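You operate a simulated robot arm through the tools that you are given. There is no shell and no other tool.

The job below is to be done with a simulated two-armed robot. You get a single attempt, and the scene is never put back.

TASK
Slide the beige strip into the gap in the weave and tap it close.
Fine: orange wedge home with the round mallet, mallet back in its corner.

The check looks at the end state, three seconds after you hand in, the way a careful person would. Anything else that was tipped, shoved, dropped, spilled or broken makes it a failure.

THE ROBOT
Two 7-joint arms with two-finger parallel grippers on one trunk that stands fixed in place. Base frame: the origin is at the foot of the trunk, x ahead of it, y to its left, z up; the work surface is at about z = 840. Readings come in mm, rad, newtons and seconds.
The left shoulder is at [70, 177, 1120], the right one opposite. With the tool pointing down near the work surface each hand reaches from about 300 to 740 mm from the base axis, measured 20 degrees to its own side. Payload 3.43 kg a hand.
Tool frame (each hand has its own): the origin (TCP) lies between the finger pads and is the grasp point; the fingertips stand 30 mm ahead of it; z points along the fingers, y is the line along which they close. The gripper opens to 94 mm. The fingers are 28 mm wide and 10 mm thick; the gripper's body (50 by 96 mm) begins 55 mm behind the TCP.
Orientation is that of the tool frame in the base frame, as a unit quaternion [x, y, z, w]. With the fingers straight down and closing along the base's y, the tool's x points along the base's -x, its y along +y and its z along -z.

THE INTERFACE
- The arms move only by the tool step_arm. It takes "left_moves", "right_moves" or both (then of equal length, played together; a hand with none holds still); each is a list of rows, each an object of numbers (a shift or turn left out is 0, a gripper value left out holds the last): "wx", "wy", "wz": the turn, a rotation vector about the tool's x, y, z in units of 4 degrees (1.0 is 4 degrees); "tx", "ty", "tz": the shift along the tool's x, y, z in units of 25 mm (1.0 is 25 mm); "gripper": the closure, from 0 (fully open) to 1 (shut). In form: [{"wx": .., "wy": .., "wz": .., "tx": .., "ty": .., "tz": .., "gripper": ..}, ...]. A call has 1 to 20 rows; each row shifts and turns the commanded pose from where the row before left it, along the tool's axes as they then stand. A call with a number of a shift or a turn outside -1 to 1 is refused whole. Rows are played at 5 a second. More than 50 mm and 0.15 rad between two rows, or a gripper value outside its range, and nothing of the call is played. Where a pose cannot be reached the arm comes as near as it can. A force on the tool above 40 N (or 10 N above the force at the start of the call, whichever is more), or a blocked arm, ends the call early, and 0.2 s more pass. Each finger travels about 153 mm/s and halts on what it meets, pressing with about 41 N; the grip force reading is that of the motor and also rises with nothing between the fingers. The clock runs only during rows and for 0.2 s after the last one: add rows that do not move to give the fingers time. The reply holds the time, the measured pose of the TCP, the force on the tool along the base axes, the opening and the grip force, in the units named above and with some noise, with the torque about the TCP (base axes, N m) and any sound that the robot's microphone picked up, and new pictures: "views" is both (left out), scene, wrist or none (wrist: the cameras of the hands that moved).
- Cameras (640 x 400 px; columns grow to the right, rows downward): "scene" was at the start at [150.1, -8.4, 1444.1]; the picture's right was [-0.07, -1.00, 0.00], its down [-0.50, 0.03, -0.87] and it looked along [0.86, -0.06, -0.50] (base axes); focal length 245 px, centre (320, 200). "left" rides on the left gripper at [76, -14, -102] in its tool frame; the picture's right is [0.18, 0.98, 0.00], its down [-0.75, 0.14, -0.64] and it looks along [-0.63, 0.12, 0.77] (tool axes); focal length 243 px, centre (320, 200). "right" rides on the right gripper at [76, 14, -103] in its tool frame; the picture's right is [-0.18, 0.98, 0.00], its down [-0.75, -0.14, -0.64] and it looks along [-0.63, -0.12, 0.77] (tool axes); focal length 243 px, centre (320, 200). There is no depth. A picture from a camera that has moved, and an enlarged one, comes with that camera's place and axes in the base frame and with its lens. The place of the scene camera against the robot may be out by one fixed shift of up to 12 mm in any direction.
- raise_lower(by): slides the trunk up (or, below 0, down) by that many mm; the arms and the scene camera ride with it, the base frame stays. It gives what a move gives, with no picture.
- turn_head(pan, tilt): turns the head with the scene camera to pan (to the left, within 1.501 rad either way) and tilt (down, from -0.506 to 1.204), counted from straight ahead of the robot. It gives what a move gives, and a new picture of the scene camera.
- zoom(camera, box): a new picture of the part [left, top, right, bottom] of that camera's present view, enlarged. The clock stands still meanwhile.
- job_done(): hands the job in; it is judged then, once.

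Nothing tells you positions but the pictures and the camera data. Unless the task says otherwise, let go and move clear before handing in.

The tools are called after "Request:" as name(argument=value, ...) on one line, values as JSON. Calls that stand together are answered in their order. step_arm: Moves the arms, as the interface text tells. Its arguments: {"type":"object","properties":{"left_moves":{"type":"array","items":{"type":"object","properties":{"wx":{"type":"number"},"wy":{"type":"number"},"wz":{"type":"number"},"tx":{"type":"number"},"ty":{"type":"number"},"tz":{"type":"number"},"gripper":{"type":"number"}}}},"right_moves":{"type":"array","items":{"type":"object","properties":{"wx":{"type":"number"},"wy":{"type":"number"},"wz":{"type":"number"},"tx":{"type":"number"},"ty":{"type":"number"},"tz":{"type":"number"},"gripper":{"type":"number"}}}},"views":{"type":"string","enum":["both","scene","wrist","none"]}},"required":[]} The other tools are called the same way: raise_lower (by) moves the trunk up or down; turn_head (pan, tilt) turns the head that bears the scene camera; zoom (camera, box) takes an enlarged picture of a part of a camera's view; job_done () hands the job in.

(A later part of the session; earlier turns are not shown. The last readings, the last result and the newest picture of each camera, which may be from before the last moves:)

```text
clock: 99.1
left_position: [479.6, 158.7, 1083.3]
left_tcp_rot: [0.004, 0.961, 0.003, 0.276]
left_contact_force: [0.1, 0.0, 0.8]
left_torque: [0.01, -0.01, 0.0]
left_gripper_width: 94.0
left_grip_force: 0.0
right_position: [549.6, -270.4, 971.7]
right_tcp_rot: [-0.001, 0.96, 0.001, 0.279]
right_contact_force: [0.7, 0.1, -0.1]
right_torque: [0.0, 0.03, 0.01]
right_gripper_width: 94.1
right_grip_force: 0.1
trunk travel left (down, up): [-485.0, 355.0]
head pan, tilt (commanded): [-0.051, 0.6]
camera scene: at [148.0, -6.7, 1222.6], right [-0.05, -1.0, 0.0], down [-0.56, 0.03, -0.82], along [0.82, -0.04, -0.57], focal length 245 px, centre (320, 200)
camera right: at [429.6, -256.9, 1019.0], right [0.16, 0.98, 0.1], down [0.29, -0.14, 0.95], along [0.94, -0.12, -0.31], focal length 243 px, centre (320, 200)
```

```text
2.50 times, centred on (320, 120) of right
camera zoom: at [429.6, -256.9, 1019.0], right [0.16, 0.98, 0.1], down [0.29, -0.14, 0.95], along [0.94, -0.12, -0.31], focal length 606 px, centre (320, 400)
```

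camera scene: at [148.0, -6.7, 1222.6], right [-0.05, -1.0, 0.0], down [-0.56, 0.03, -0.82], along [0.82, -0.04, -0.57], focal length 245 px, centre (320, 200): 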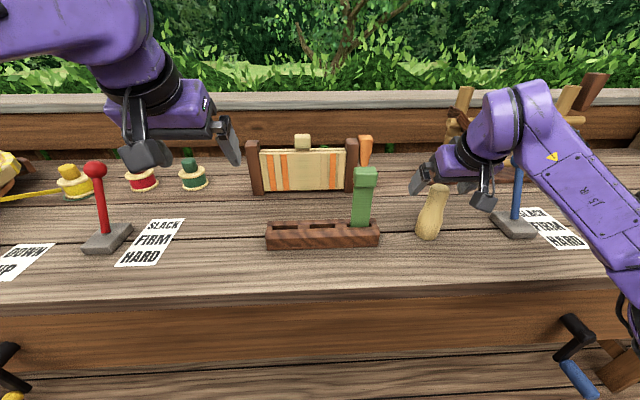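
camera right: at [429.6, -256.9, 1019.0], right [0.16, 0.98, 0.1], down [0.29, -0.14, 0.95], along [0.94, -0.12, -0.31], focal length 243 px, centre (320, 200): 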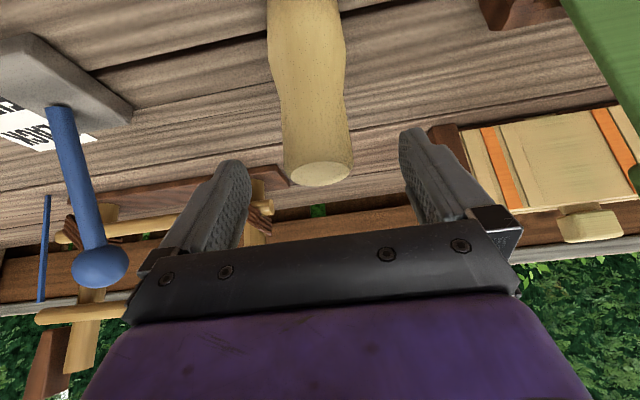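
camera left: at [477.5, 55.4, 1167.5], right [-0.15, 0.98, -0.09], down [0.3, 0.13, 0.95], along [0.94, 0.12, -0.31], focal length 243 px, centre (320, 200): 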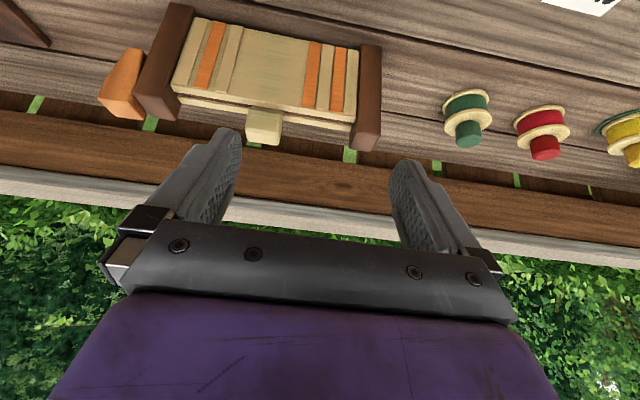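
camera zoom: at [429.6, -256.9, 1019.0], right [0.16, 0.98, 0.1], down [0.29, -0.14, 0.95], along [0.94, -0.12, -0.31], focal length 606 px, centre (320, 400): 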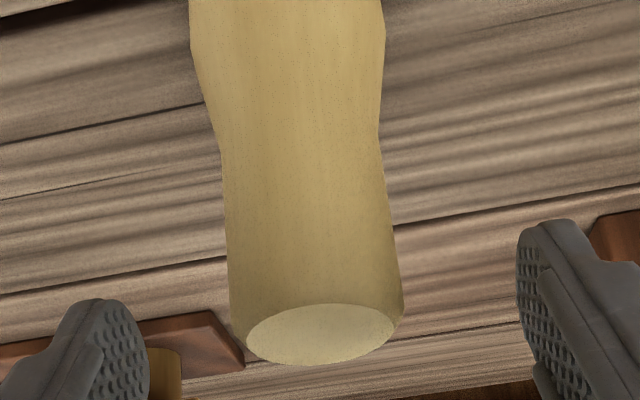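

Centred on the handle (it lies exactly on the tool axis). Lowering 28 mm more and closing.

Request:
raise_lower(by=-28)

Request:
step_arm(right_moves=[{}, {"gripper": 1}, {}, {}], views="both")

Request:
zoom(camera="right", box=[220, 60, 420, 220])

Request:
zoom(camera="scene", box=[390, 100, 530, 220])

```text
clock: 99.8
left_position: [480.0, 157.5, 1055.6]
left_tcp_rot: [0.004, 0.961, 0.003, 0.277]
left_contact_force: [0.3, 0.7, 0.3]
left_torque: [0.01, 0.0, -0.03]
left_gripper_width: 94.0
left_grip_force: 0.0
right_position: [549.4, -270.8, 944.5]
right_tcp_rot: [0.0, 0.96, 0.0, 0.279]
right_contact_force: [-0.5, -0.5, 0.3]
right_torque: [-0.01, -0.01, -0.02]
right_gripper_width: 93.9
right_grip_force: 0.0
trunk travel left (down, up): [-457.0, 383.0]
head pan, tilt (commanded): [-0.051, 0.6]
```

```text
clock: 100.8
left_position: [481.8, 159.3, 1055.8]
left_tcp_rot: [0.004, 0.961, 0.003, 0.276]
left_contact_force: [-0.7, -0.6, -0.5]
left_torque: [0.02, 0.0, 0.02]
left_gripper_width: 93.9
left_grip_force: 0.1
right_position: [549.1, -270.8, 943.8]
right_tcp_rot: [0.0, 0.96, 0.0, 0.28]
right_contact_force: [0.1, 0.5, 1.0]
right_torque: [-0.17, -0.02, 0.03]
right_gripper_width: 41.4
right_grip_force: 41.0
trunk travel left (down, up): [-457.0, 383.0]
head pan, tilt (commanded): [-0.051, 0.6]
camera scene: at [147.9, -6.7, 1194.6], right [-0.05, -1.0, 0.0], down [-0.56, 0.03, -0.83], along [0.82, -0.04, -0.56], focal length 245 px, centre (320, 200)
camera right: at [429.5, -256.9, 991.1], right [0.16, 0.98, 0.1], down [0.29, -0.14, 0.95], along [0.94, -0.12, -0.31], focal length 243 px, centre (320, 200)
```

scene: 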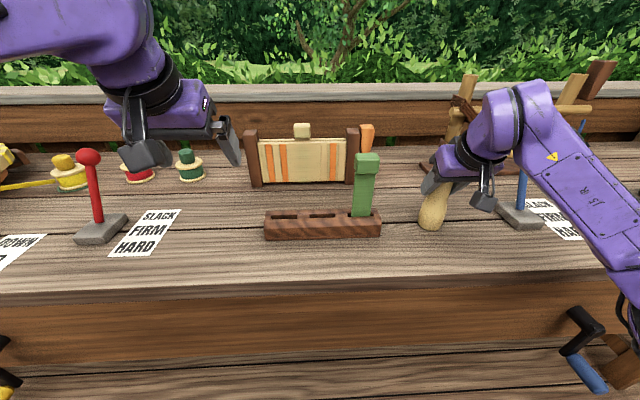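
right: 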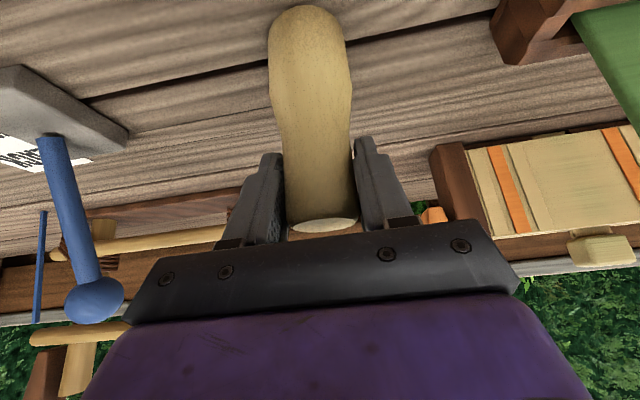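

```text
2.50 times, centred on (320, 140) of right
camera zoom: at [429.5, -256.9, 991.1], right [0.16, 0.98, 0.1], down [0.29, -0.14, 0.95], along [0.94, -0.12, -0.31], focal length 606 px, centre (320, 350)
```

zoom: 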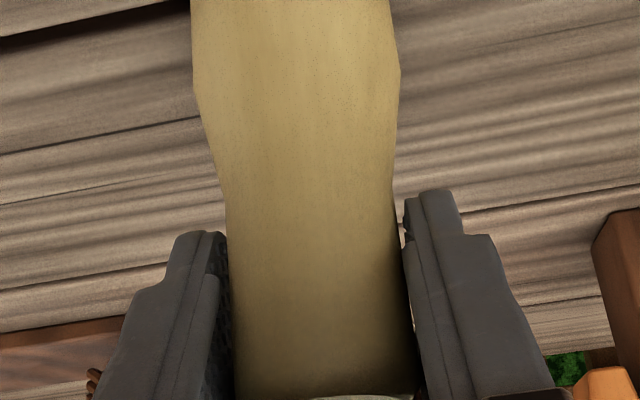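

```text
3.33 times, centred on (460, 160) of scene
camera zoom: at [147.9, -6.7, 1194.6], right [-0.05, -1.0, 0.0], down [-0.56, 0.03, -0.83], along [0.82, -0.04, -0.56], focal length 818 px, centre (-147, 333)
```

zoom: 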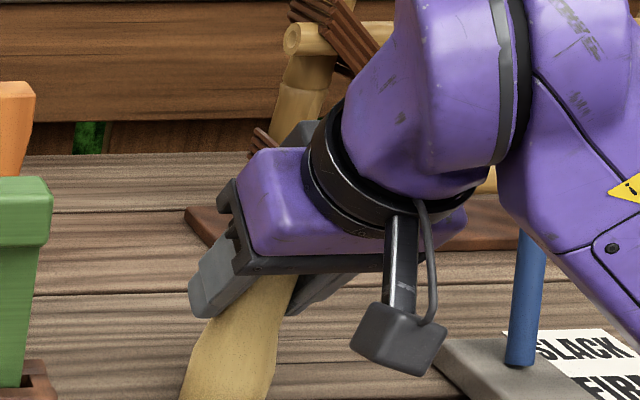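

The handle is gripped (41.4 mm, 41 N). Start place noted: TCP (549, -271, 944). Lifting with the trunk.

Request:
raise_lower(by=30)

Request:
raise_lower(by=155)

Request:
step_arm(right_moves=[{}], views="both")

Request:
zoom(camera="scene", box=[370, 150, 530, 300])

```text
clock: 101.5
left_position: [480.6, 158.7, 1084.9]
left_tcp_rot: [0.004, 0.961, 0.003, 0.277]
left_contact_force: [0.4, -0.5, 0.0]
left_torque: [0.0, -0.03, 0.01]
left_gripper_width: 94.2
left_grip_force: 0.1
right_position: [549.9, -270.7, 973.5]
right_tcp_rot: [0.001, 0.961, 0.0, 0.277]
right_contact_force: [0.2, 0.3, -3.2]
right_torque: [0.0, 0.03, 0.01]
right_gripper_width: 41.1
right_grip_force: 40.7
trunk travel left (down, up): [-487.0, 353.0]
head pan, tilt (commanded): [-0.051, 0.6]
```

```text
clock: 103.3
left_position: [482.2, 158.1, 1239.2]
left_tcp_rot: [0.003, 0.961, 0.003, 0.276]
left_contact_force: [0.2, 0.2, 0.4]
left_torque: [0.03, 0.02, -0.01]
left_gripper_width: 94.2
left_grip_force: 0.1
right_position: [550.2, -270.6, 1129.0]
right_tcp_rot: [0.0, 0.96, 0.0, 0.279]
right_contact_force: [0.1, 1.3, -3.6]
right_torque: [0.01, 0.02, 0.0]
right_gripper_width: 41.6
right_grip_force: 41.4
trunk travel left (down, up): [-642.0, 198.0]
head pan, tilt (commanded): [-0.051, 0.6]
```

```text
clock: 103.7
left_position: [481.4, 159.7, 1239.6]
left_tcp_rot: [0.004, 0.961, 0.003, 0.277]
left_contact_force: [-0.4, 0.2, 0.0]
left_torque: [-0.01, -0.02, 0.02]
left_gripper_width: 94.1
left_grip_force: 0.1
right_position: [549.7, -269.9, 1129.4]
right_tcp_rot: [0.0, 0.96, 0.0, 0.279]
right_contact_force: [0.7, -0.2, -4.3]
right_torque: [-0.01, -0.03, 0.0]
right_gripper_width: 41.6
right_grip_force: 40.5
trunk travel left (down, up): [-642.0, 198.0]
head pan, tilt (commanded): [-0.051, 0.6]
camera scene: at [148.4, -7.0, 1379.5], right [-0.05, -1.0, 0.0], down [-0.56, 0.03, -0.82], along [0.82, -0.04, -0.57], focal length 245 px, centre (320, 200)
camera right: at [430.0, -257.1, 1175.8], right [0.16, 0.98, 0.1], down [0.29, -0.14, 0.95], along [0.94, -0.12, -0.31], focal length 243 px, centre (320, 200)
```

scene: 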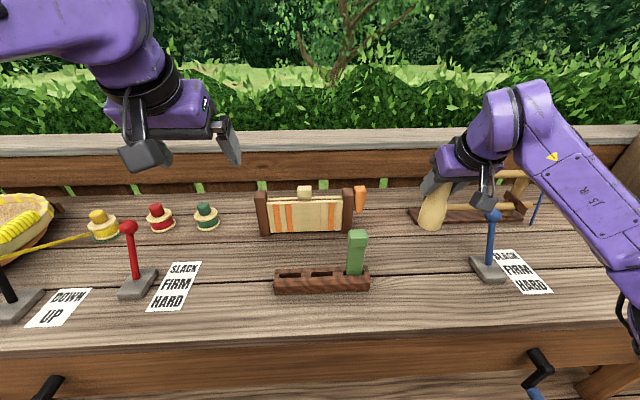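
right: 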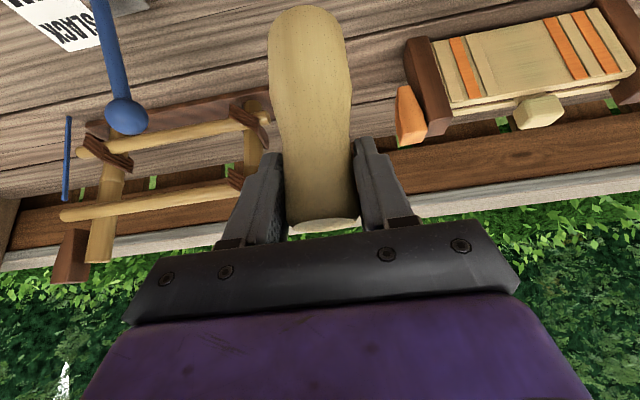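

```text
2.67 times, centred on (450, 225) of scene
camera zoom: at [148.4, -7.0, 1379.5], right [-0.05, -1.0, 0.0], down [-0.56, 0.03, -0.82], along [0.82, -0.04, -0.57], focal length 654 px, centre (-27, 133)
```

zoom: 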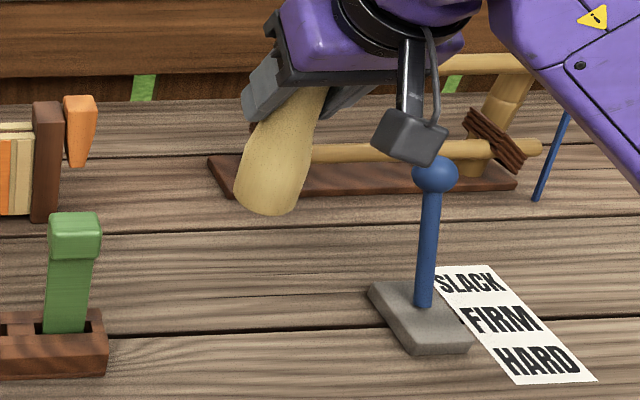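

The mallet is held securely (weight ≈ 4 N), bottom about 104 mm below the TCP. Carrying it over towards the wedge, staying high.

Request:
step_arm(right_moves=[{"tx": -0.754, "ty": 0.457, "tz": 0.411}, {"tx": -0.754, "ty": 0.457, "tz": 0.411}, {"tx": -0.754, "ty": 0.457, "tz": 0.411}, {"tx": -0.754, "ty": 0.457, "tz": 0.411}, {"tx": -0.754, "ty": 0.457, "tz": 0.411}, {"tx": -0.754, "ty": 0.457, "tz": 0.411}, {"tx": -0.754, "ty": 0.457, "tz": 0.411}, {}], views="none")

Request:
raise_lower(by=60)

Request:
step_arm(right_moves=[{}], views="both")

```text
clock: 105.5
left_position: [481.6, 158.3, 1240.0]
left_tcp_rot: [0.003, 0.961, 0.003, 0.277]
left_contact_force: [-0.5, -0.1, 0.0]
left_torque: [-0.02, -0.03, -0.01]
left_gripper_width: 94.2
left_grip_force: 0.1
right_position: [700.5, -193.3, 1139.7]
right_tcp_rot: [-0.001, 0.96, 0.001, 0.279]
right_contact_force: [0.2, -0.7, -3.4]
right_torque: [0.06, 0.04, 0.01]
right_gripper_width: 41.5
right_grip_force: 41.0
trunk travel left (down, up): [-642.0, 198.0]
head pan, tilt (commanded): [-0.051, 0.6]
```

```text
clock: 106.5
left_position: [482.2, 158.1, 1299.0]
left_tcp_rot: [0.004, 0.961, 0.003, 0.276]
left_contact_force: [-0.3, 0.6, 0.4]
left_torque: [0.04, -0.02, 0.02]
left_gripper_width: 94.2
left_grip_force: 0.2
right_position: [701.1, -191.6, 1198.8]
right_tcp_rot: [0.0, 0.961, 0.0, 0.278]
right_contact_force: [-0.5, -0.5, -3.3]
right_torque: [0.02, 0.02, -0.03]
right_gripper_width: 41.5
right_grip_force: 41.2
trunk travel left (down, up): [-702.0, 138.0]
head pan, tilt (commanded): [-0.051, 0.6]
```

```text
clock: 106.9
left_position: [481.1, 158.3, 1298.9]
left_tcp_rot: [0.004, 0.961, 0.003, 0.276]
left_contact_force: [0.0, -0.1, 0.4]
left_torque: [-0.01, -0.01, 0.0]
left_gripper_width: 93.8
left_grip_force: 0.2
right_position: [700.8, -190.7, 1200.4]
right_tcp_rot: [0.0, 0.96, 0.0, 0.279]
right_contact_force: [1.2, 0.5, -2.3]
right_torque: [-0.01, 0.03, 0.01]
right_gripper_width: 41.0
right_grip_force: 41.0
trunk travel left (down, up): [-702.0, 138.0]
head pan, tilt (commanded): [-0.051, 0.6]
camera scene: at [148.6, -6.8, 1439.5], right [-0.05, -1.0, 0.0], down [-0.56, 0.03, -0.82], along [0.82, -0.04, -0.57], focal length 245 px, centre (320, 200)
camera right: at [580.7, -177.7, 1245.9], right [0.16, 0.98, 0.1], down [0.29, -0.14, 0.95], along [0.94, -0.12, -0.31], focal length 243 px, centre (320, 200)
```

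scene: 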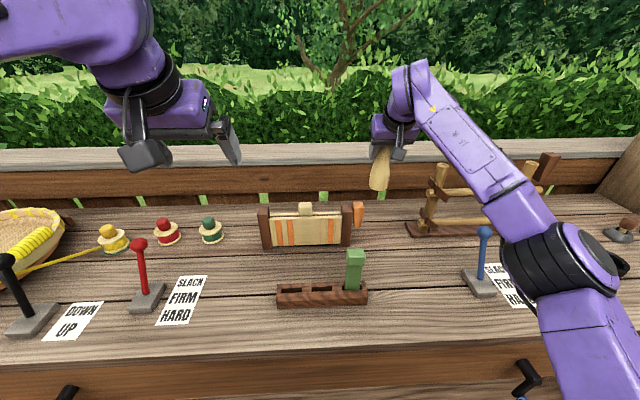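
right: 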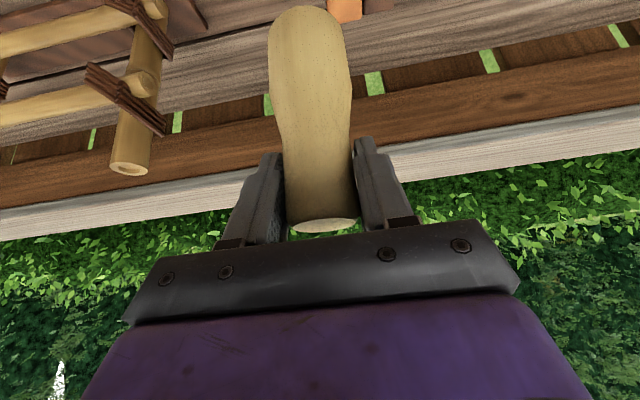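

Positioning the mallet above the wedge, offset to the outer side so its head won't land on the post.

Request:
step_arm(right_moves=[{"tx": -0.092, "ty": 0.25, "tz": 0.77}, {"tx": -0.092, "ty": 0.25, "tz": 0.77}, {"tx": -0.092, "ty": 0.25, "tz": 0.77}, {"tx": -0.092, "ty": 0.25, "tz": 0.77}, {}, {}], views="both")

Request:
zoom(camera="scene", box=[320, 150, 420, 260])

Request:
zoom(camera="left", box=[0, 0, 320, 200])

```text
clock: 108.3
left_position: [480.9, 159.2, 1299.7]
left_tcp_rot: [0.004, 0.961, 0.002, 0.277]
left_contact_force: [-0.3, -0.6, -0.5]
left_torque: [0.0, 0.03, 0.01]
left_gripper_width: 94.0
left_grip_force: 0.1
right_position: [750.2, -166.1, 1139.9]
right_tcp_rot: [0.0, 0.96, -0.001, 0.279]
right_contact_force: [-0.4, 0.2, -2.9]
right_torque: [0.02, -0.01, 0.01]
right_gripper_width: 41.7
right_grip_force: 40.5
trunk travel left (down, up): [-702.0, 138.0]
head pan, tilt (commanded): [-0.051, 0.6]
camera scene: at [148.8, -6.8, 1439.5], right [-0.05, -1.0, 0.0], down [-0.56, 0.03, -0.82], along [0.82, -0.04, -0.57], focal length 245 px, centre (320, 200)
camera right: at [630.5, -152.7, 1186.2], right [0.16, 0.98, 0.1], down [0.29, -0.14, 0.95], along [0.94, -0.12, -0.31], focal length 243 px, centre (320, 200)
```

scene: 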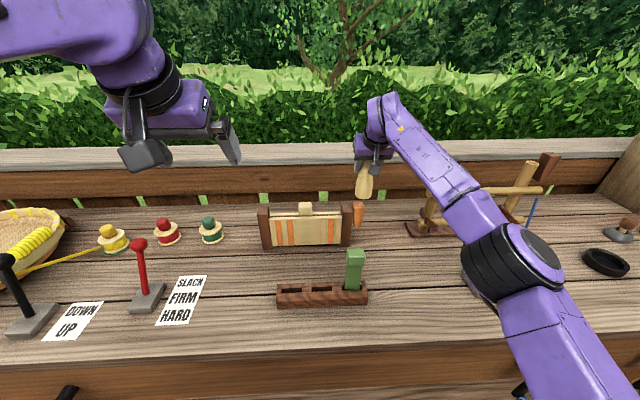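
right: 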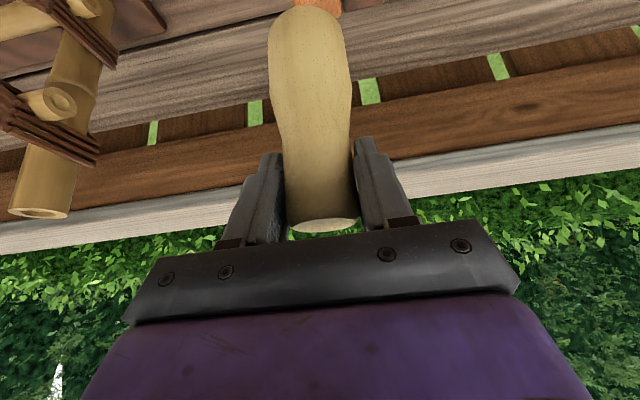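

```text
3.64 times, centred on (370, 205) of scene
camera zoom: at [148.8, -6.8, 1439.5], right [-0.05, -1.0, 0.0], down [-0.56, 0.03, -0.82], along [0.82, -0.04, -0.57], focal length 892 px, centre (138, 182)
```

zoom: 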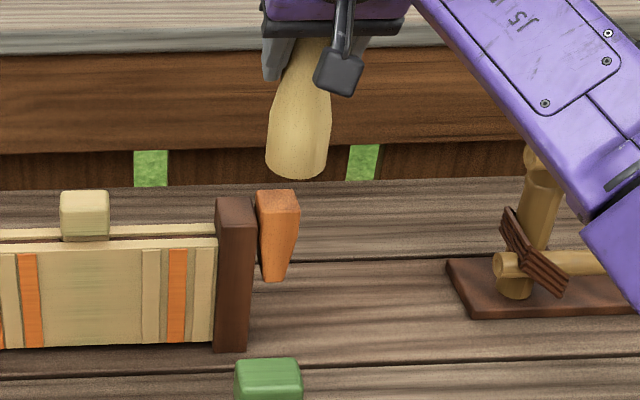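

```text
2.00 times, centred on (160, 100) of left
camera zoom: at [361.9, 144.6, 1346.4], right [-0.15, 0.98, -0.09], down [0.3, 0.13, 0.95], along [0.94, 0.12, -0.31], focal length 485 px, centre (640, 400)
```

zoom: 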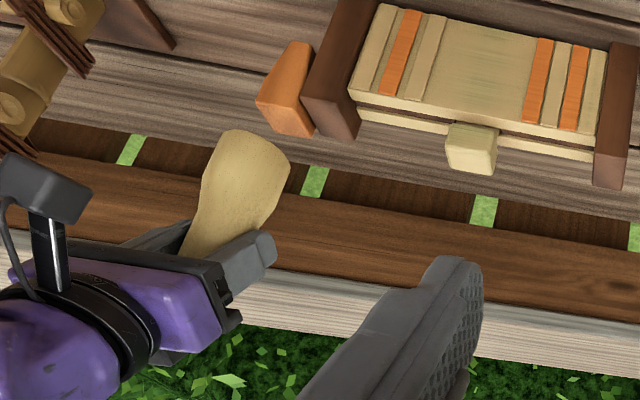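

Alignment checks out in both views (mallet axis at y ≈ -166, wedge y -171…-135). I'll lower to a few mm above the wedge.

Request:
step_arm(right_moves=[{"tx": 0.16, "tz": 0.253}, {"tx": 0.16, "tz": 0.253}, {"tx": 0.16, "tz": 0.253}, {"tx": 0.16, "tz": 0.253}, {}, {}], views="none")

Request:
zoom(camera="scene", box=[335, 180, 385, 240])

Request:
zoom(camera="left", box=[80, 0, 220, 100])

```text
clock: 109.7
left_position: [481.7, 158.6, 1299.8]
left_tcp_rot: [0.004, 0.961, 0.003, 0.277]
left_contact_force: [-0.2, -0.3, 0.6]
left_torque: [0.04, 0.01, 0.01]
left_gripper_width: 93.9
left_grip_force: 0.1
right_position: [748.7, -166.2, 1110.1]
right_tcp_rot: [0.0, 0.961, 0.001, 0.278]
right_contact_force: [0.8, -0.1, -3.6]
right_torque: [-0.03, 0.04, -0.01]
right_gripper_width: 41.5
right_grip_force: 41.2
trunk travel left (down, up): [-702.0, 138.0]
head pan, tilt (commanded): [-0.051, 0.6]
```

```text
6.67 times, centred on (360, 210) of scene
camera zoom: at [148.8, -6.8, 1439.5], right [-0.05, -1.0, 0.0], down [-0.56, 0.03, -0.82], along [0.82, -0.04, -0.57], focal length 1635 px, centre (53, 133)
```

zoom: 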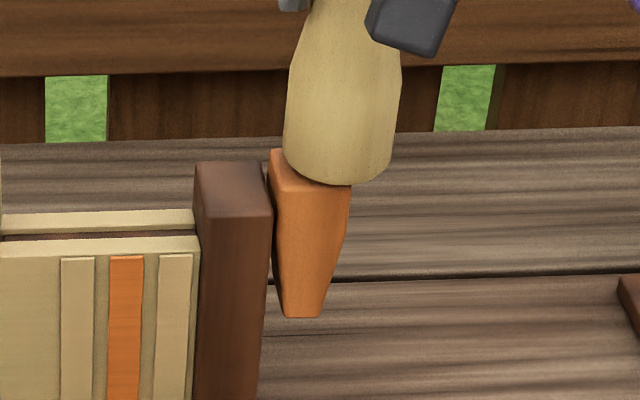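

```text
4.00 times, centred on (150, 50) of left
camera zoom: at [361.9, 144.6, 1346.4], right [-0.15, 0.98, -0.09], down [0.3, 0.13, 0.95], along [0.94, 0.12, -0.31], focal length 970 px, centre (1000, 800)
```

zoom: 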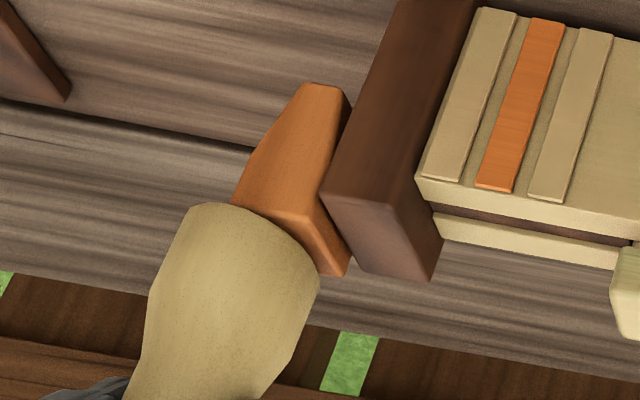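

The mallet is just above the wedge and clear of the post. First a gentle touch to find contact.

Request:
step_arm(right_moves=[{"tx": 0.0643, "tz": 0.1013}, {"tx": 0.0643, "tz": 0.1013}, {"tx": 0.0643, "tz": 0.1013}, {}], views="none")

Request:
zoom(camera="scene", box=[335, 180, 385, 240])

```text
clock: 110.7
left_position: [480.8, 159.8, 1301.5]
left_tcp_rot: [0.002, 0.961, 0.004, 0.278]
left_contact_force: [-0.1, 0.0, 0.5]
left_torque: [-0.03, -0.01, 0.03]
left_gripper_width: 94.2
left_grip_force: 0.1
right_position: [749.1, -166.4, 1105.0]
right_tcp_rot: [0.0, 0.959, -0.001, 0.282]
right_contact_force: [8.2, -1.3, 16.7]
right_torque: [-0.11, -0.5, 0.0]
right_gripper_width: 41.6
right_grip_force: 40.6
trunk travel left (down, up): [-702.0, 138.0]
head pan, tilt (commanded): [-0.051, 0.6]
```

```text
6.67 times, centred on (360, 210) of scene
camera zoom: at [146.8, -6.3, 1440.0], right [-0.05, -1.0, 0.0], down [-0.56, 0.03, -0.83], along [0.82, -0.04, -0.56], focal length 1635 px, centre (53, 133)
```

zoom: 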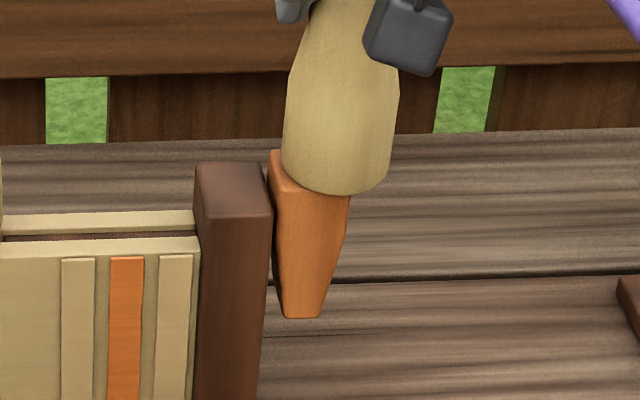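

Contact at TCP z ≈ 1105 with about 20 N and no movement, so it needs actual taps. I'll lift about 20 mm and strike down briskly, then lift off.

Request:
step_arm(right_moves=[{"tx": -0.4715, "tz": -0.743}, {}, {"tx": 0.557, "tz": 0.878}, {"tx": -0.3, "tz": -0.473}, {}], views="none")

Request:
zoom(camera="scene", box=[335, 180, 385, 240])

```text
clock: 111.9
left_position: [481.9, 157.5, 1301.2]
left_tcp_rot: [0.005, 0.961, 0.003, 0.277]
left_contact_force: [-0.7, 0.3, -0.3]
left_torque: [0.0, -0.02, 0.0]
left_gripper_width: 94.0
left_grip_force: 0.0
right_position: [748.0, -167.3, 1111.9]
right_tcp_rot: [0.001, 0.961, 0.0, 0.278]
right_contact_force: [0.4, 0.3, -2.7]
right_torque: [0.01, -0.03, 0.01]
right_gripper_width: 41.4
right_grip_force: 40.4
trunk travel left (down, up): [-702.0, 138.0]
head pan, tilt (commanded): [-0.051, 0.6]
```

```text
6.67 times, centred on (360, 210) of scene
camera zoom: at [148.3, -6.8, 1439.5], right [-0.05, -1.0, 0.0], down [-0.56, 0.03, -0.82], along [0.82, -0.04, -0.57], focal length 1635 px, centre (53, 133)
```

zoom: 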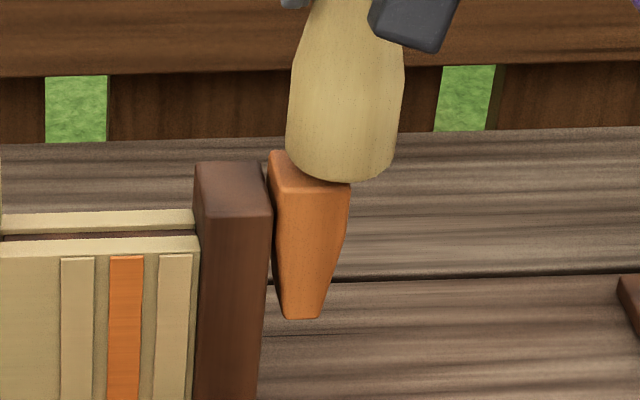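

The wedge may have moved slightly. I'll take a precise baseline of its top and tip against the post.

Request:
zoom(camera="scene", box=[340, 198, 366, 232])

Request:
zoom(camera="left", box=[125, 10, 190, 75])

```text
11.76 times, centred on (353, 215) of scene
camera zoom: at [148.3, -6.8, 1439.5], right [-0.05, -1.0, 0.0], down [-0.56, 0.03, -0.82], along [0.82, -0.04, -0.57], focal length 2886 px, centre (-68, 24)
```

zoom: 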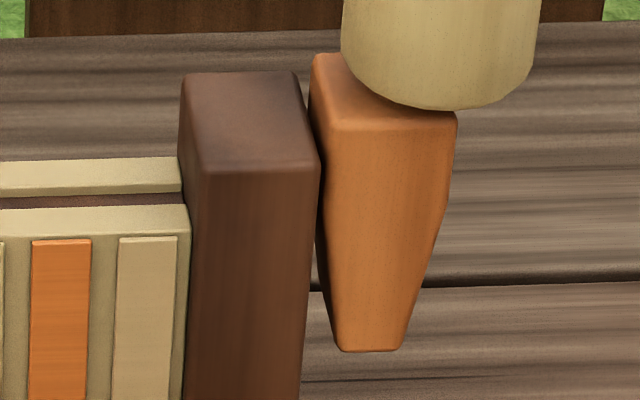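

```text
6.15 times, centred on (158, 42) of left
camera zoom: at [361.4, 144.6, 1346.5], right [-0.15, 0.98, -0.09], down [0.3, 0.13, 0.95], along [0.94, 0.12, -0.31], focal length 1493 px, centre (1320, 1169)
```

zoom: 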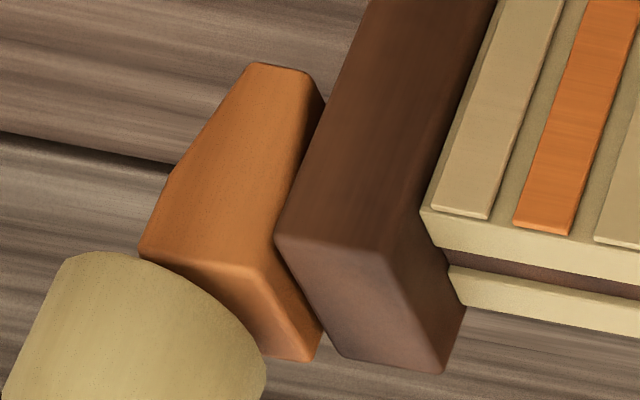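

Baseline set. Now a firmer tap with a longer swing.

Request:
step_arm(right_moves=[{"tx": -0.375, "tz": -0.591}, {"tx": -0.375, "tz": -0.591}, {}, {"tx": 0.5358, "tz": 0.8443}, {"tx": 0.5358, "tz": 0.8443}, {"tx": -0.43, "tz": -0.675}, {}], views="none")

Request:
zoom(camera="scene", box=[340, 198, 366, 232])

```text
clock: 113.5
left_position: [481.2, 158.8, 1298.7]
left_tcp_rot: [0.004, 0.961, 0.003, 0.276]
left_contact_force: [0.0, 0.4, -0.8]
left_torque: [0.0, -0.01, 0.0]
left_gripper_width: 94.0
left_grip_force: 0.0
right_position: [748.6, -167.4, 1117.6]
right_tcp_rot: [-0.001, 0.961, 0.001, 0.278]
right_contact_force: [0.6, -0.9, -3.6]
right_torque: [0.01, 0.0, 0.01]
right_gripper_width: 41.5
right_grip_force: 41.3
trunk travel left (down, up): [-702.0, 138.0]
head pan, tilt (commanded): [-0.051, 0.6]
```

```text
11.76 times, centred on (353, 215) of scene
camera zoom: at [148.8, -7.0, 1439.5], right [-0.05, -1.0, 0.0], down [-0.56, 0.03, -0.82], along [0.82, -0.04, -0.57], focal length 2886 px, centre (-68, 24)
```

zoom: 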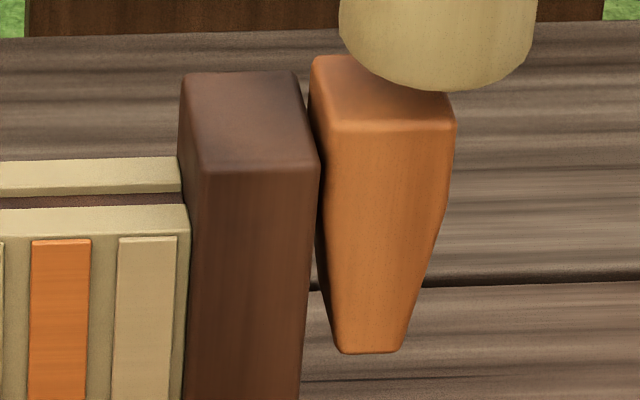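

Each tap moves it about 0.6 mm, so I need firmer, repeated taps. I'll do a series with a deeper follow-through.

Request:
step_arm(right_moves=[{"tx": 0.5358, "tz": 0.8443}, {}, {"tx": -0.5358, "tz": -0.8443}, {"tx": 0.5358, "tz": 0.8443}, {}, {"tx": -0.5358, "tz": -0.8443}, {"tx": 0.5358, "tz": 0.8443}, {}, {"tx": -0.5358, "tz": -0.8443}, {}], views="none")

Request:
zoom(camera="scene", box=[340, 198, 366, 232])

```text
clock: 115.7
left_position: [480.7, 159.1, 1299.3]
left_tcp_rot: [0.004, 0.961, 0.003, 0.277]
left_contact_force: [-0.9, -0.1, -1.4]
left_torque: [-0.02, -0.01, -0.01]
left_gripper_width: 93.9
left_grip_force: 0.0
right_position: [746.3, -166.3, 1118.5]
right_tcp_rot: [0.0, 0.96, 0.0, 0.279]
right_contact_force: [-0.2, 0.0, -2.2]
right_torque: [0.0, -0.05, 0.03]
right_gripper_width: 41.6
right_grip_force: 41.0
trunk travel left (down, up): [-702.0, 138.0]
head pan, tilt (commanded): [-0.051, 0.6]
```

```text
11.76 times, centred on (353, 215) of scene
camera zoom: at [146.9, -6.7, 1439.6], right [-0.05, -1.0, 0.0], down [-0.56, 0.03, -0.83], along [0.82, -0.04, -0.56], focal length 2886 px, centre (-68, 24)
```

zoom: 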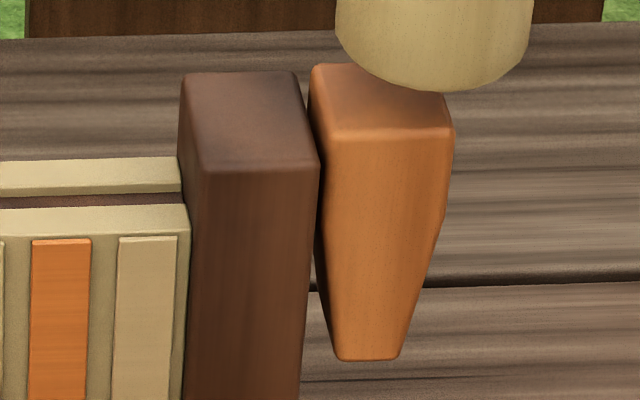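

That series drove it about 2 mm. Continuing with slightly stronger taps.

Request:
step_arm(right_moves=[{"tx": 0.6215, "tz": 0.9794}, {}, {"tx": -0.6215, "tz": -0.9794}, {"tx": 0.6215, "tz": 0.9794}, {}, {"tx": -0.6215, "tz": -0.9794}, {"tx": 0.6215, "tz": 0.9794}, {}, {"tx": -0.6215, "tz": -0.9794}, {"tx": 0.6215, "tz": 0.9794}, {}, {"tx": -0.6215, "tz": -0.9794}, {}], views="both")

Request:
zoom(camera="scene", box=[340, 198, 366, 232])

```text
clock: 118.5
left_position: [480.6, 159.1, 1301.0]
left_tcp_rot: [0.005, 0.961, 0.002, 0.278]
left_contact_force: [-0.3, -0.5, 1.5]
left_torque: [-0.01, 0.01, -0.01]
left_gripper_width: 93.9
left_grip_force: 0.1
right_position: [749.5, -167.3, 1115.6]
right_tcp_rot: [0.001, 0.961, 0.0, 0.278]
right_contact_force: [0.4, -0.2, -3.0]
right_torque: [0.03, -0.02, 0.02]
right_gripper_width: 41.4
right_grip_force: 41.2
trunk travel left (down, up): [-702.0, 138.0]
head pan, tilt (commanded): [-0.051, 0.6]
camera scene: at [147.4, -6.7, 1439.6], right [-0.05, -1.0, 0.0], down [-0.56, 0.03, -0.83], along [0.82, -0.04, -0.56], focal length 245 px, centre (320, 200)
camera right: at [629.9, -152.4, 1162.8], right [0.16, 0.98, 0.1], down [0.29, -0.14, 0.95], along [0.94, -0.12, -0.31], focal length 243 px, centre (320, 200)
```

scene: 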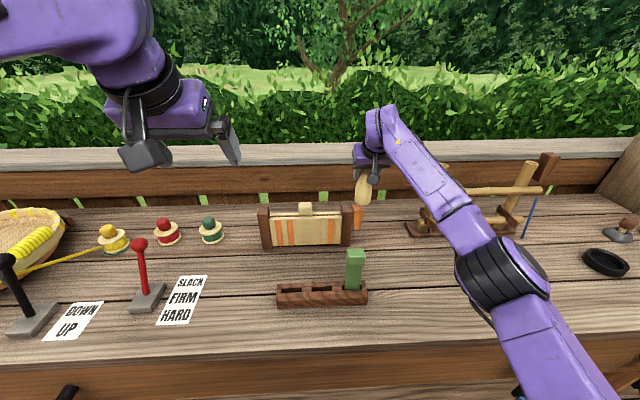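
right: 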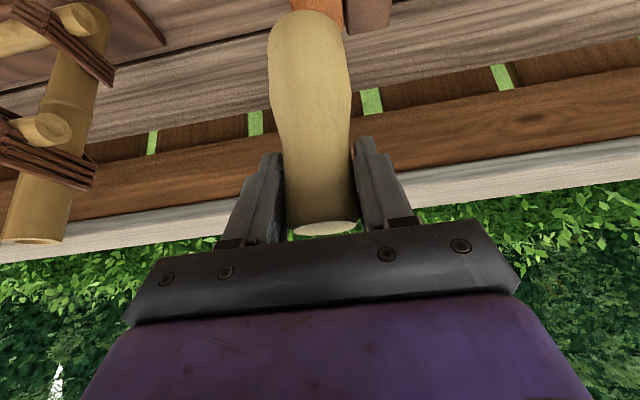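

```text
11.76 times, centred on (353, 215) of scene
camera zoom: at [147.4, -6.7, 1439.6], right [-0.05, -1.0, 0.0], down [-0.56, 0.03, -0.83], along [0.82, -0.04, -0.56], focal length 2886 px, centre (-68, 24)
```

zoom: 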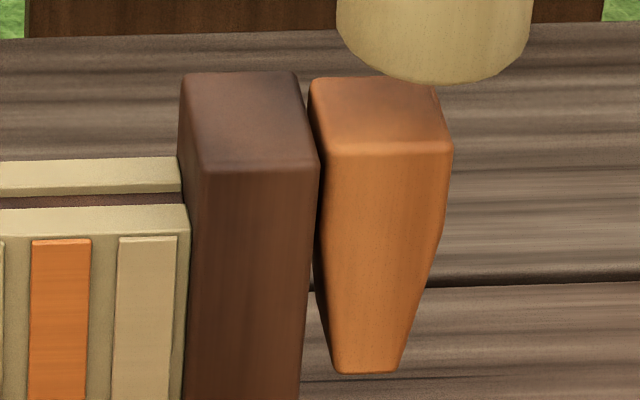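

Good progress: total about 7 mm, wedge top nearly level with the post and still moving freely per tap. Lowering the swing and continuing.

Request:
step_arm(right_moves=[{"tx": 0.107, "tz": 0.169}, {"tx": 0.6215, "tz": 0.9794}, {}, {"tx": -0.6215, "tz": -0.9794}, {"tx": 0.6215, "tz": 0.9794}, {}, {"tx": -0.6215, "tz": -0.9794}, {"tx": 0.6215, "tz": 0.9794}, {}, {"tx": -0.6215, "tz": -0.9794}, {"tx": 0.6215, "tz": 0.9794}, {}, {"tx": -0.6215, "tz": -0.9794}, {}], views="none")

Request:
zoom(camera="scene", box=[340, 198, 366, 232])

```text
clock: 121.5
left_position: [479.5, 159.3, 1300.9]
left_tcp_rot: [0.003, 0.961, 0.003, 0.276]
left_contact_force: [-0.7, -1.1, -0.4]
left_torque: [-0.01, -0.03, -0.02]
left_gripper_width: 93.9
left_grip_force: 0.1
right_position: [747.5, -166.8, 1110.8]
right_tcp_rot: [0.0, 0.961, -0.001, 0.278]
right_contact_force: [-1.0, 1.3, -2.6]
right_torque: [0.02, -0.01, 0.0]
right_gripper_width: 41.6
right_grip_force: 41.2
trunk travel left (down, up): [-702.0, 138.0]
head pan, tilt (commanded): [-0.051, 0.6]
```

```text
11.76 times, centred on (353, 215) of scene
camera zoom: at [146.7, -6.7, 1439.6], right [-0.05, -1.0, 0.0], down [-0.56, 0.03, -0.83], along [0.82, -0.04, -0.56], focal length 2886 px, centre (-68, 24)
```

zoom: 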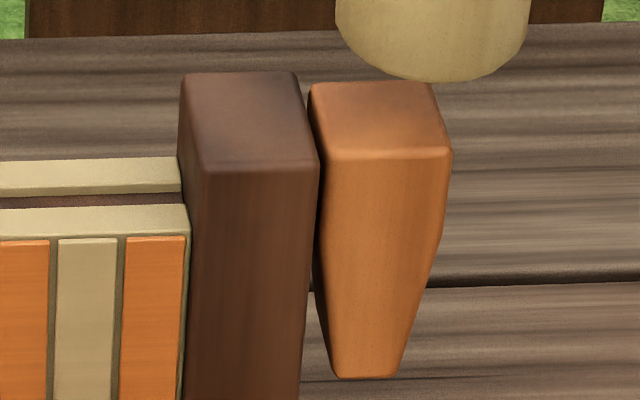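

Something changed: the front slats beside the post have shifted — the weave appears to have closed. Let me look at the whole frame.

Request:
zoom(camera="scene", box=[245, 185, 375, 260])

Request:
zoom(camera="left", box=[100, 0, 340, 120])

Request:
step_arm(right_moves=[{"tx": -0.5358, "tz": -0.8443}, {}], views="both")

```text
4.92 times, centred on (310, 222) of scene
camera zoom: at [146.7, -6.7, 1439.6], right [-0.05, -1.0, 0.0], down [-0.56, 0.03, -0.83], along [0.82, -0.04, -0.56], focal length 1208 px, centre (369, 89)
```

zoom: 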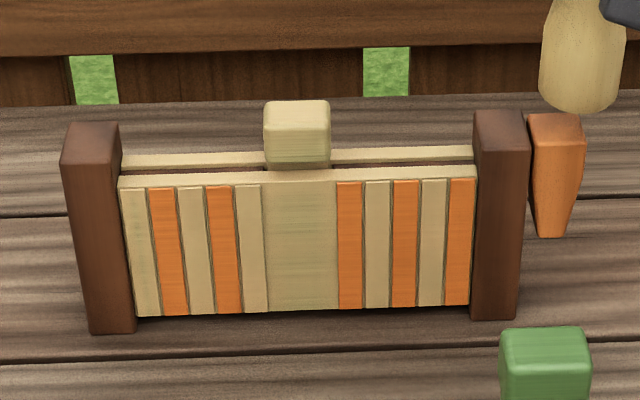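

```text
2.67 times, centred on (220, 60) of left
camera zoom: at [359.8, 144.7, 1346.9], right [-0.15, 0.98, -0.09], down [0.3, 0.13, 0.95], along [0.94, 0.12, -0.31], focal length 647 px, centre (587, 573)
```

zoom: 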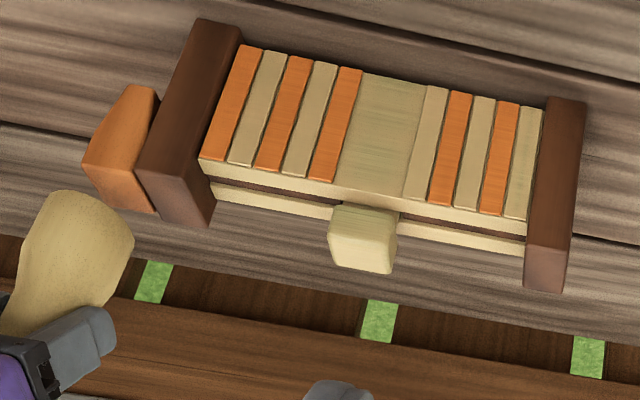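

```text
clock: 122.1
left_position: [481.1, 159.2, 1298.7]
left_tcp_rot: [0.004, 0.961, 0.003, 0.277]
left_contact_force: [-0.3, -0.7, 0.4]
left_torque: [0.01, 0.02, 0.02]
left_gripper_width: 94.0
left_grip_force: 0.1
right_position: [748.4, -166.0, 1136.1]
right_tcp_rot: [0.0, 0.961, -0.001, 0.277]
right_contact_force: [-0.3, 0.0, -4.1]
right_torque: [0.01, 0.01, 0.0]
right_gripper_width: 41.3
right_grip_force: 41.0
trunk travel left (down, up): [-702.0, 138.0]
head pan, tilt (commanded): [-0.051, 0.6]
camera scene: at [148.7, -7.0, 1439.5], right [-0.05, -1.0, 0.0], down [-0.56, 0.03, -0.82], along [0.82, -0.04, -0.57], focal length 245 px, centre (320, 200)
camera right: at [629.0, -152.4, 1182.4], right [0.16, 0.98, 0.1], down [0.29, -0.14, 0.95], along [0.94, -0.12, -0.31], focal length 243 px, centre (320, 200)
```

scene: 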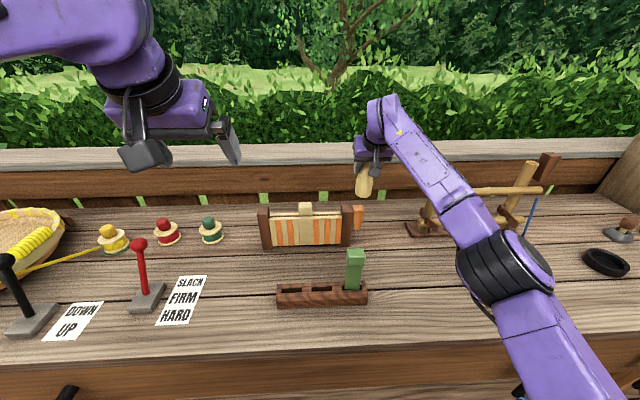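
right: 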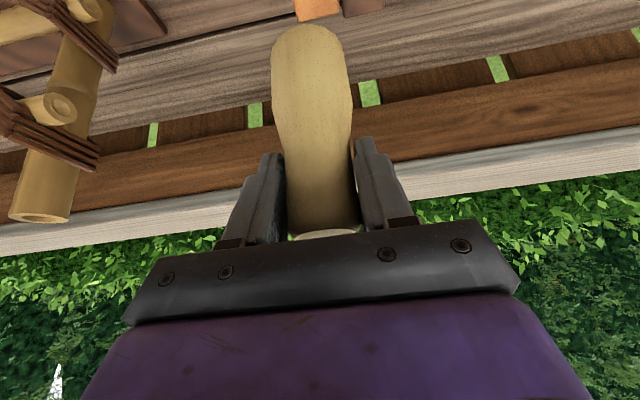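

The weave has visibly closed — slats now run full on both sides of the strip — and the wedge slowed as if reaching its stop. I'll give two confirming taps and compare its height.

Request:
step_arm(right_moves=[{"tx": 0.5358, "tz": 0.8443}, {"tx": 0.6215, "tz": 0.9794}, {}, {"tx": -0.6215, "tz": -0.9794}, {"tx": 0.6215, "tz": 0.9794}, {}, {"tx": -0.6215, "tz": -0.9794}, {"tx": -0.5358, "tz": -0.8443}, {}], views="none")

Request:
zoom(camera="scene", box=[340, 198, 366, 232])

Request:
zoom(camera="left", box=[100, 0, 340, 120])

```text
clock: 124.1
left_position: [483.1, 158.6, 1298.5]
left_tcp_rot: [0.004, 0.961, 0.002, 0.276]
left_contact_force: [0.4, 0.3, -0.6]
left_torque: [0.0, 0.03, 0.03]
left_gripper_width: 94.0
left_grip_force: 0.0
right_position: [752.1, -168.2, 1136.0]
right_tcp_rot: [0.001, 0.961, -0.001, 0.278]
right_contact_force: [0.7, 0.3, -3.8]
right_torque: [0.04, -0.02, 0.0]
right_gripper_width: 41.6
right_grip_force: 41.3
trunk travel left (down, up): [-702.0, 138.0]
head pan, tilt (commanded): [-0.051, 0.6]
```

```text
11.76 times, centred on (353, 215) of scene
camera zoom: at [150.0, -7.3, 1439.3], right [-0.05, -1.0, 0.0], down [-0.57, 0.03, -0.82], along [0.82, -0.04, -0.57], focal length 2886 px, centre (-68, 24)
```

zoom: 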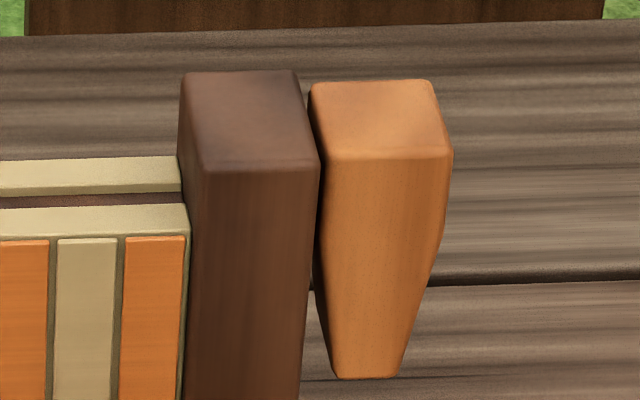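

```text
2.67 times, centred on (220, 60) of left
camera zoom: at [363.0, 144.1, 1346.1], right [-0.15, 0.98, -0.09], down [0.3, 0.13, 0.95], along [0.94, 0.12, -0.31], focal length 647 px, centre (587, 573)
```

zoom: 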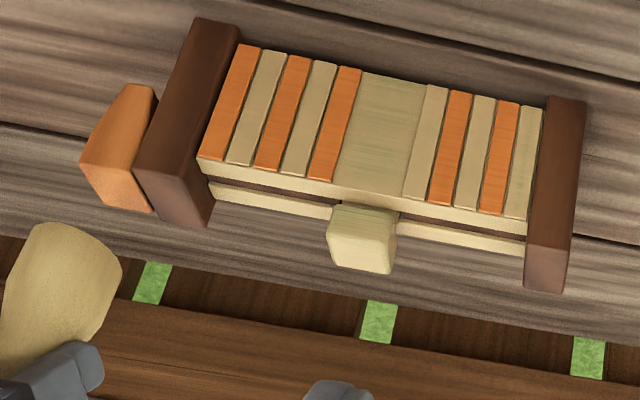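

The wedge didn't move further: it is home. Now the mallet goes back. First I'll check how it sits in the grip after the taps.

Request:
zoom(camera="scene", box=[340, 150, 400, 205])

Request:
zoom(camera="right", box=[220, 0, 420, 240])

Request:
zoom(camera="left", box=[60, 60, 180, 180])

```text
7.27 times, centred on (370, 178) of scene
camera zoom: at [150.0, -7.3, 1439.3], right [-0.05, -1.0, 0.0], down [-0.57, 0.03, -0.82], along [0.82, -0.04, -0.57], focal length 1784 px, centre (-44, 364)
```

zoom: 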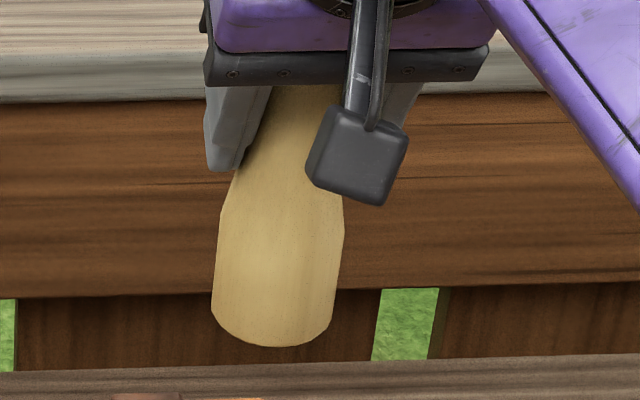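

```text
1.67 times, centred on (320, 120) of right
camera zoom: at [631.9, -153.8, 1181.5], right [0.16, 0.98, 0.1], down [0.29, -0.14, 0.94], along [0.94, -0.12, -0.31], focal length 404 px, centre (320, 333)
```

zoom: 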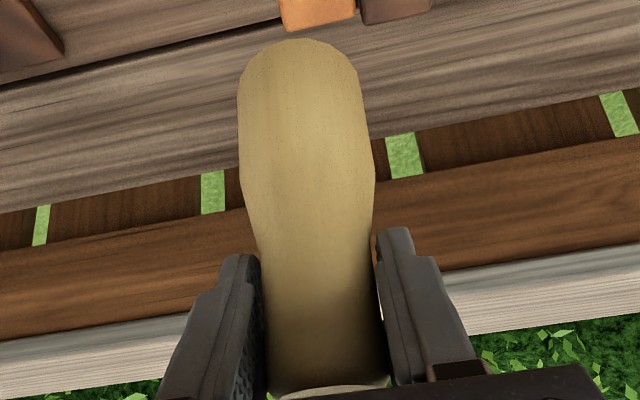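

```text
3.33 times, centred on (120, 120) of left
camera zoom: at [363.0, 144.1, 1346.1], right [-0.15, 0.98, -0.09], down [0.3, 0.13, 0.95], along [0.94, 0.12, -0.31], focal length 809 px, centre (987, 467)
```

zoom: 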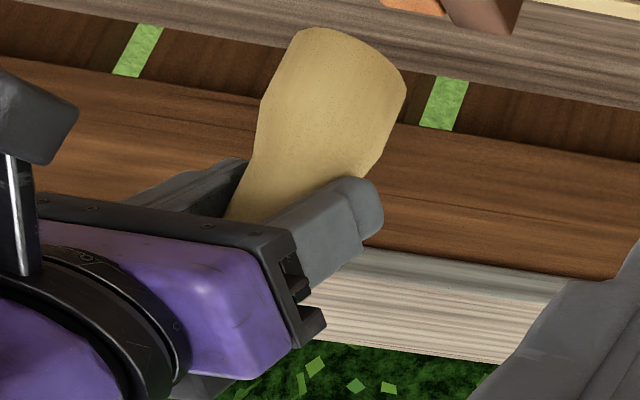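

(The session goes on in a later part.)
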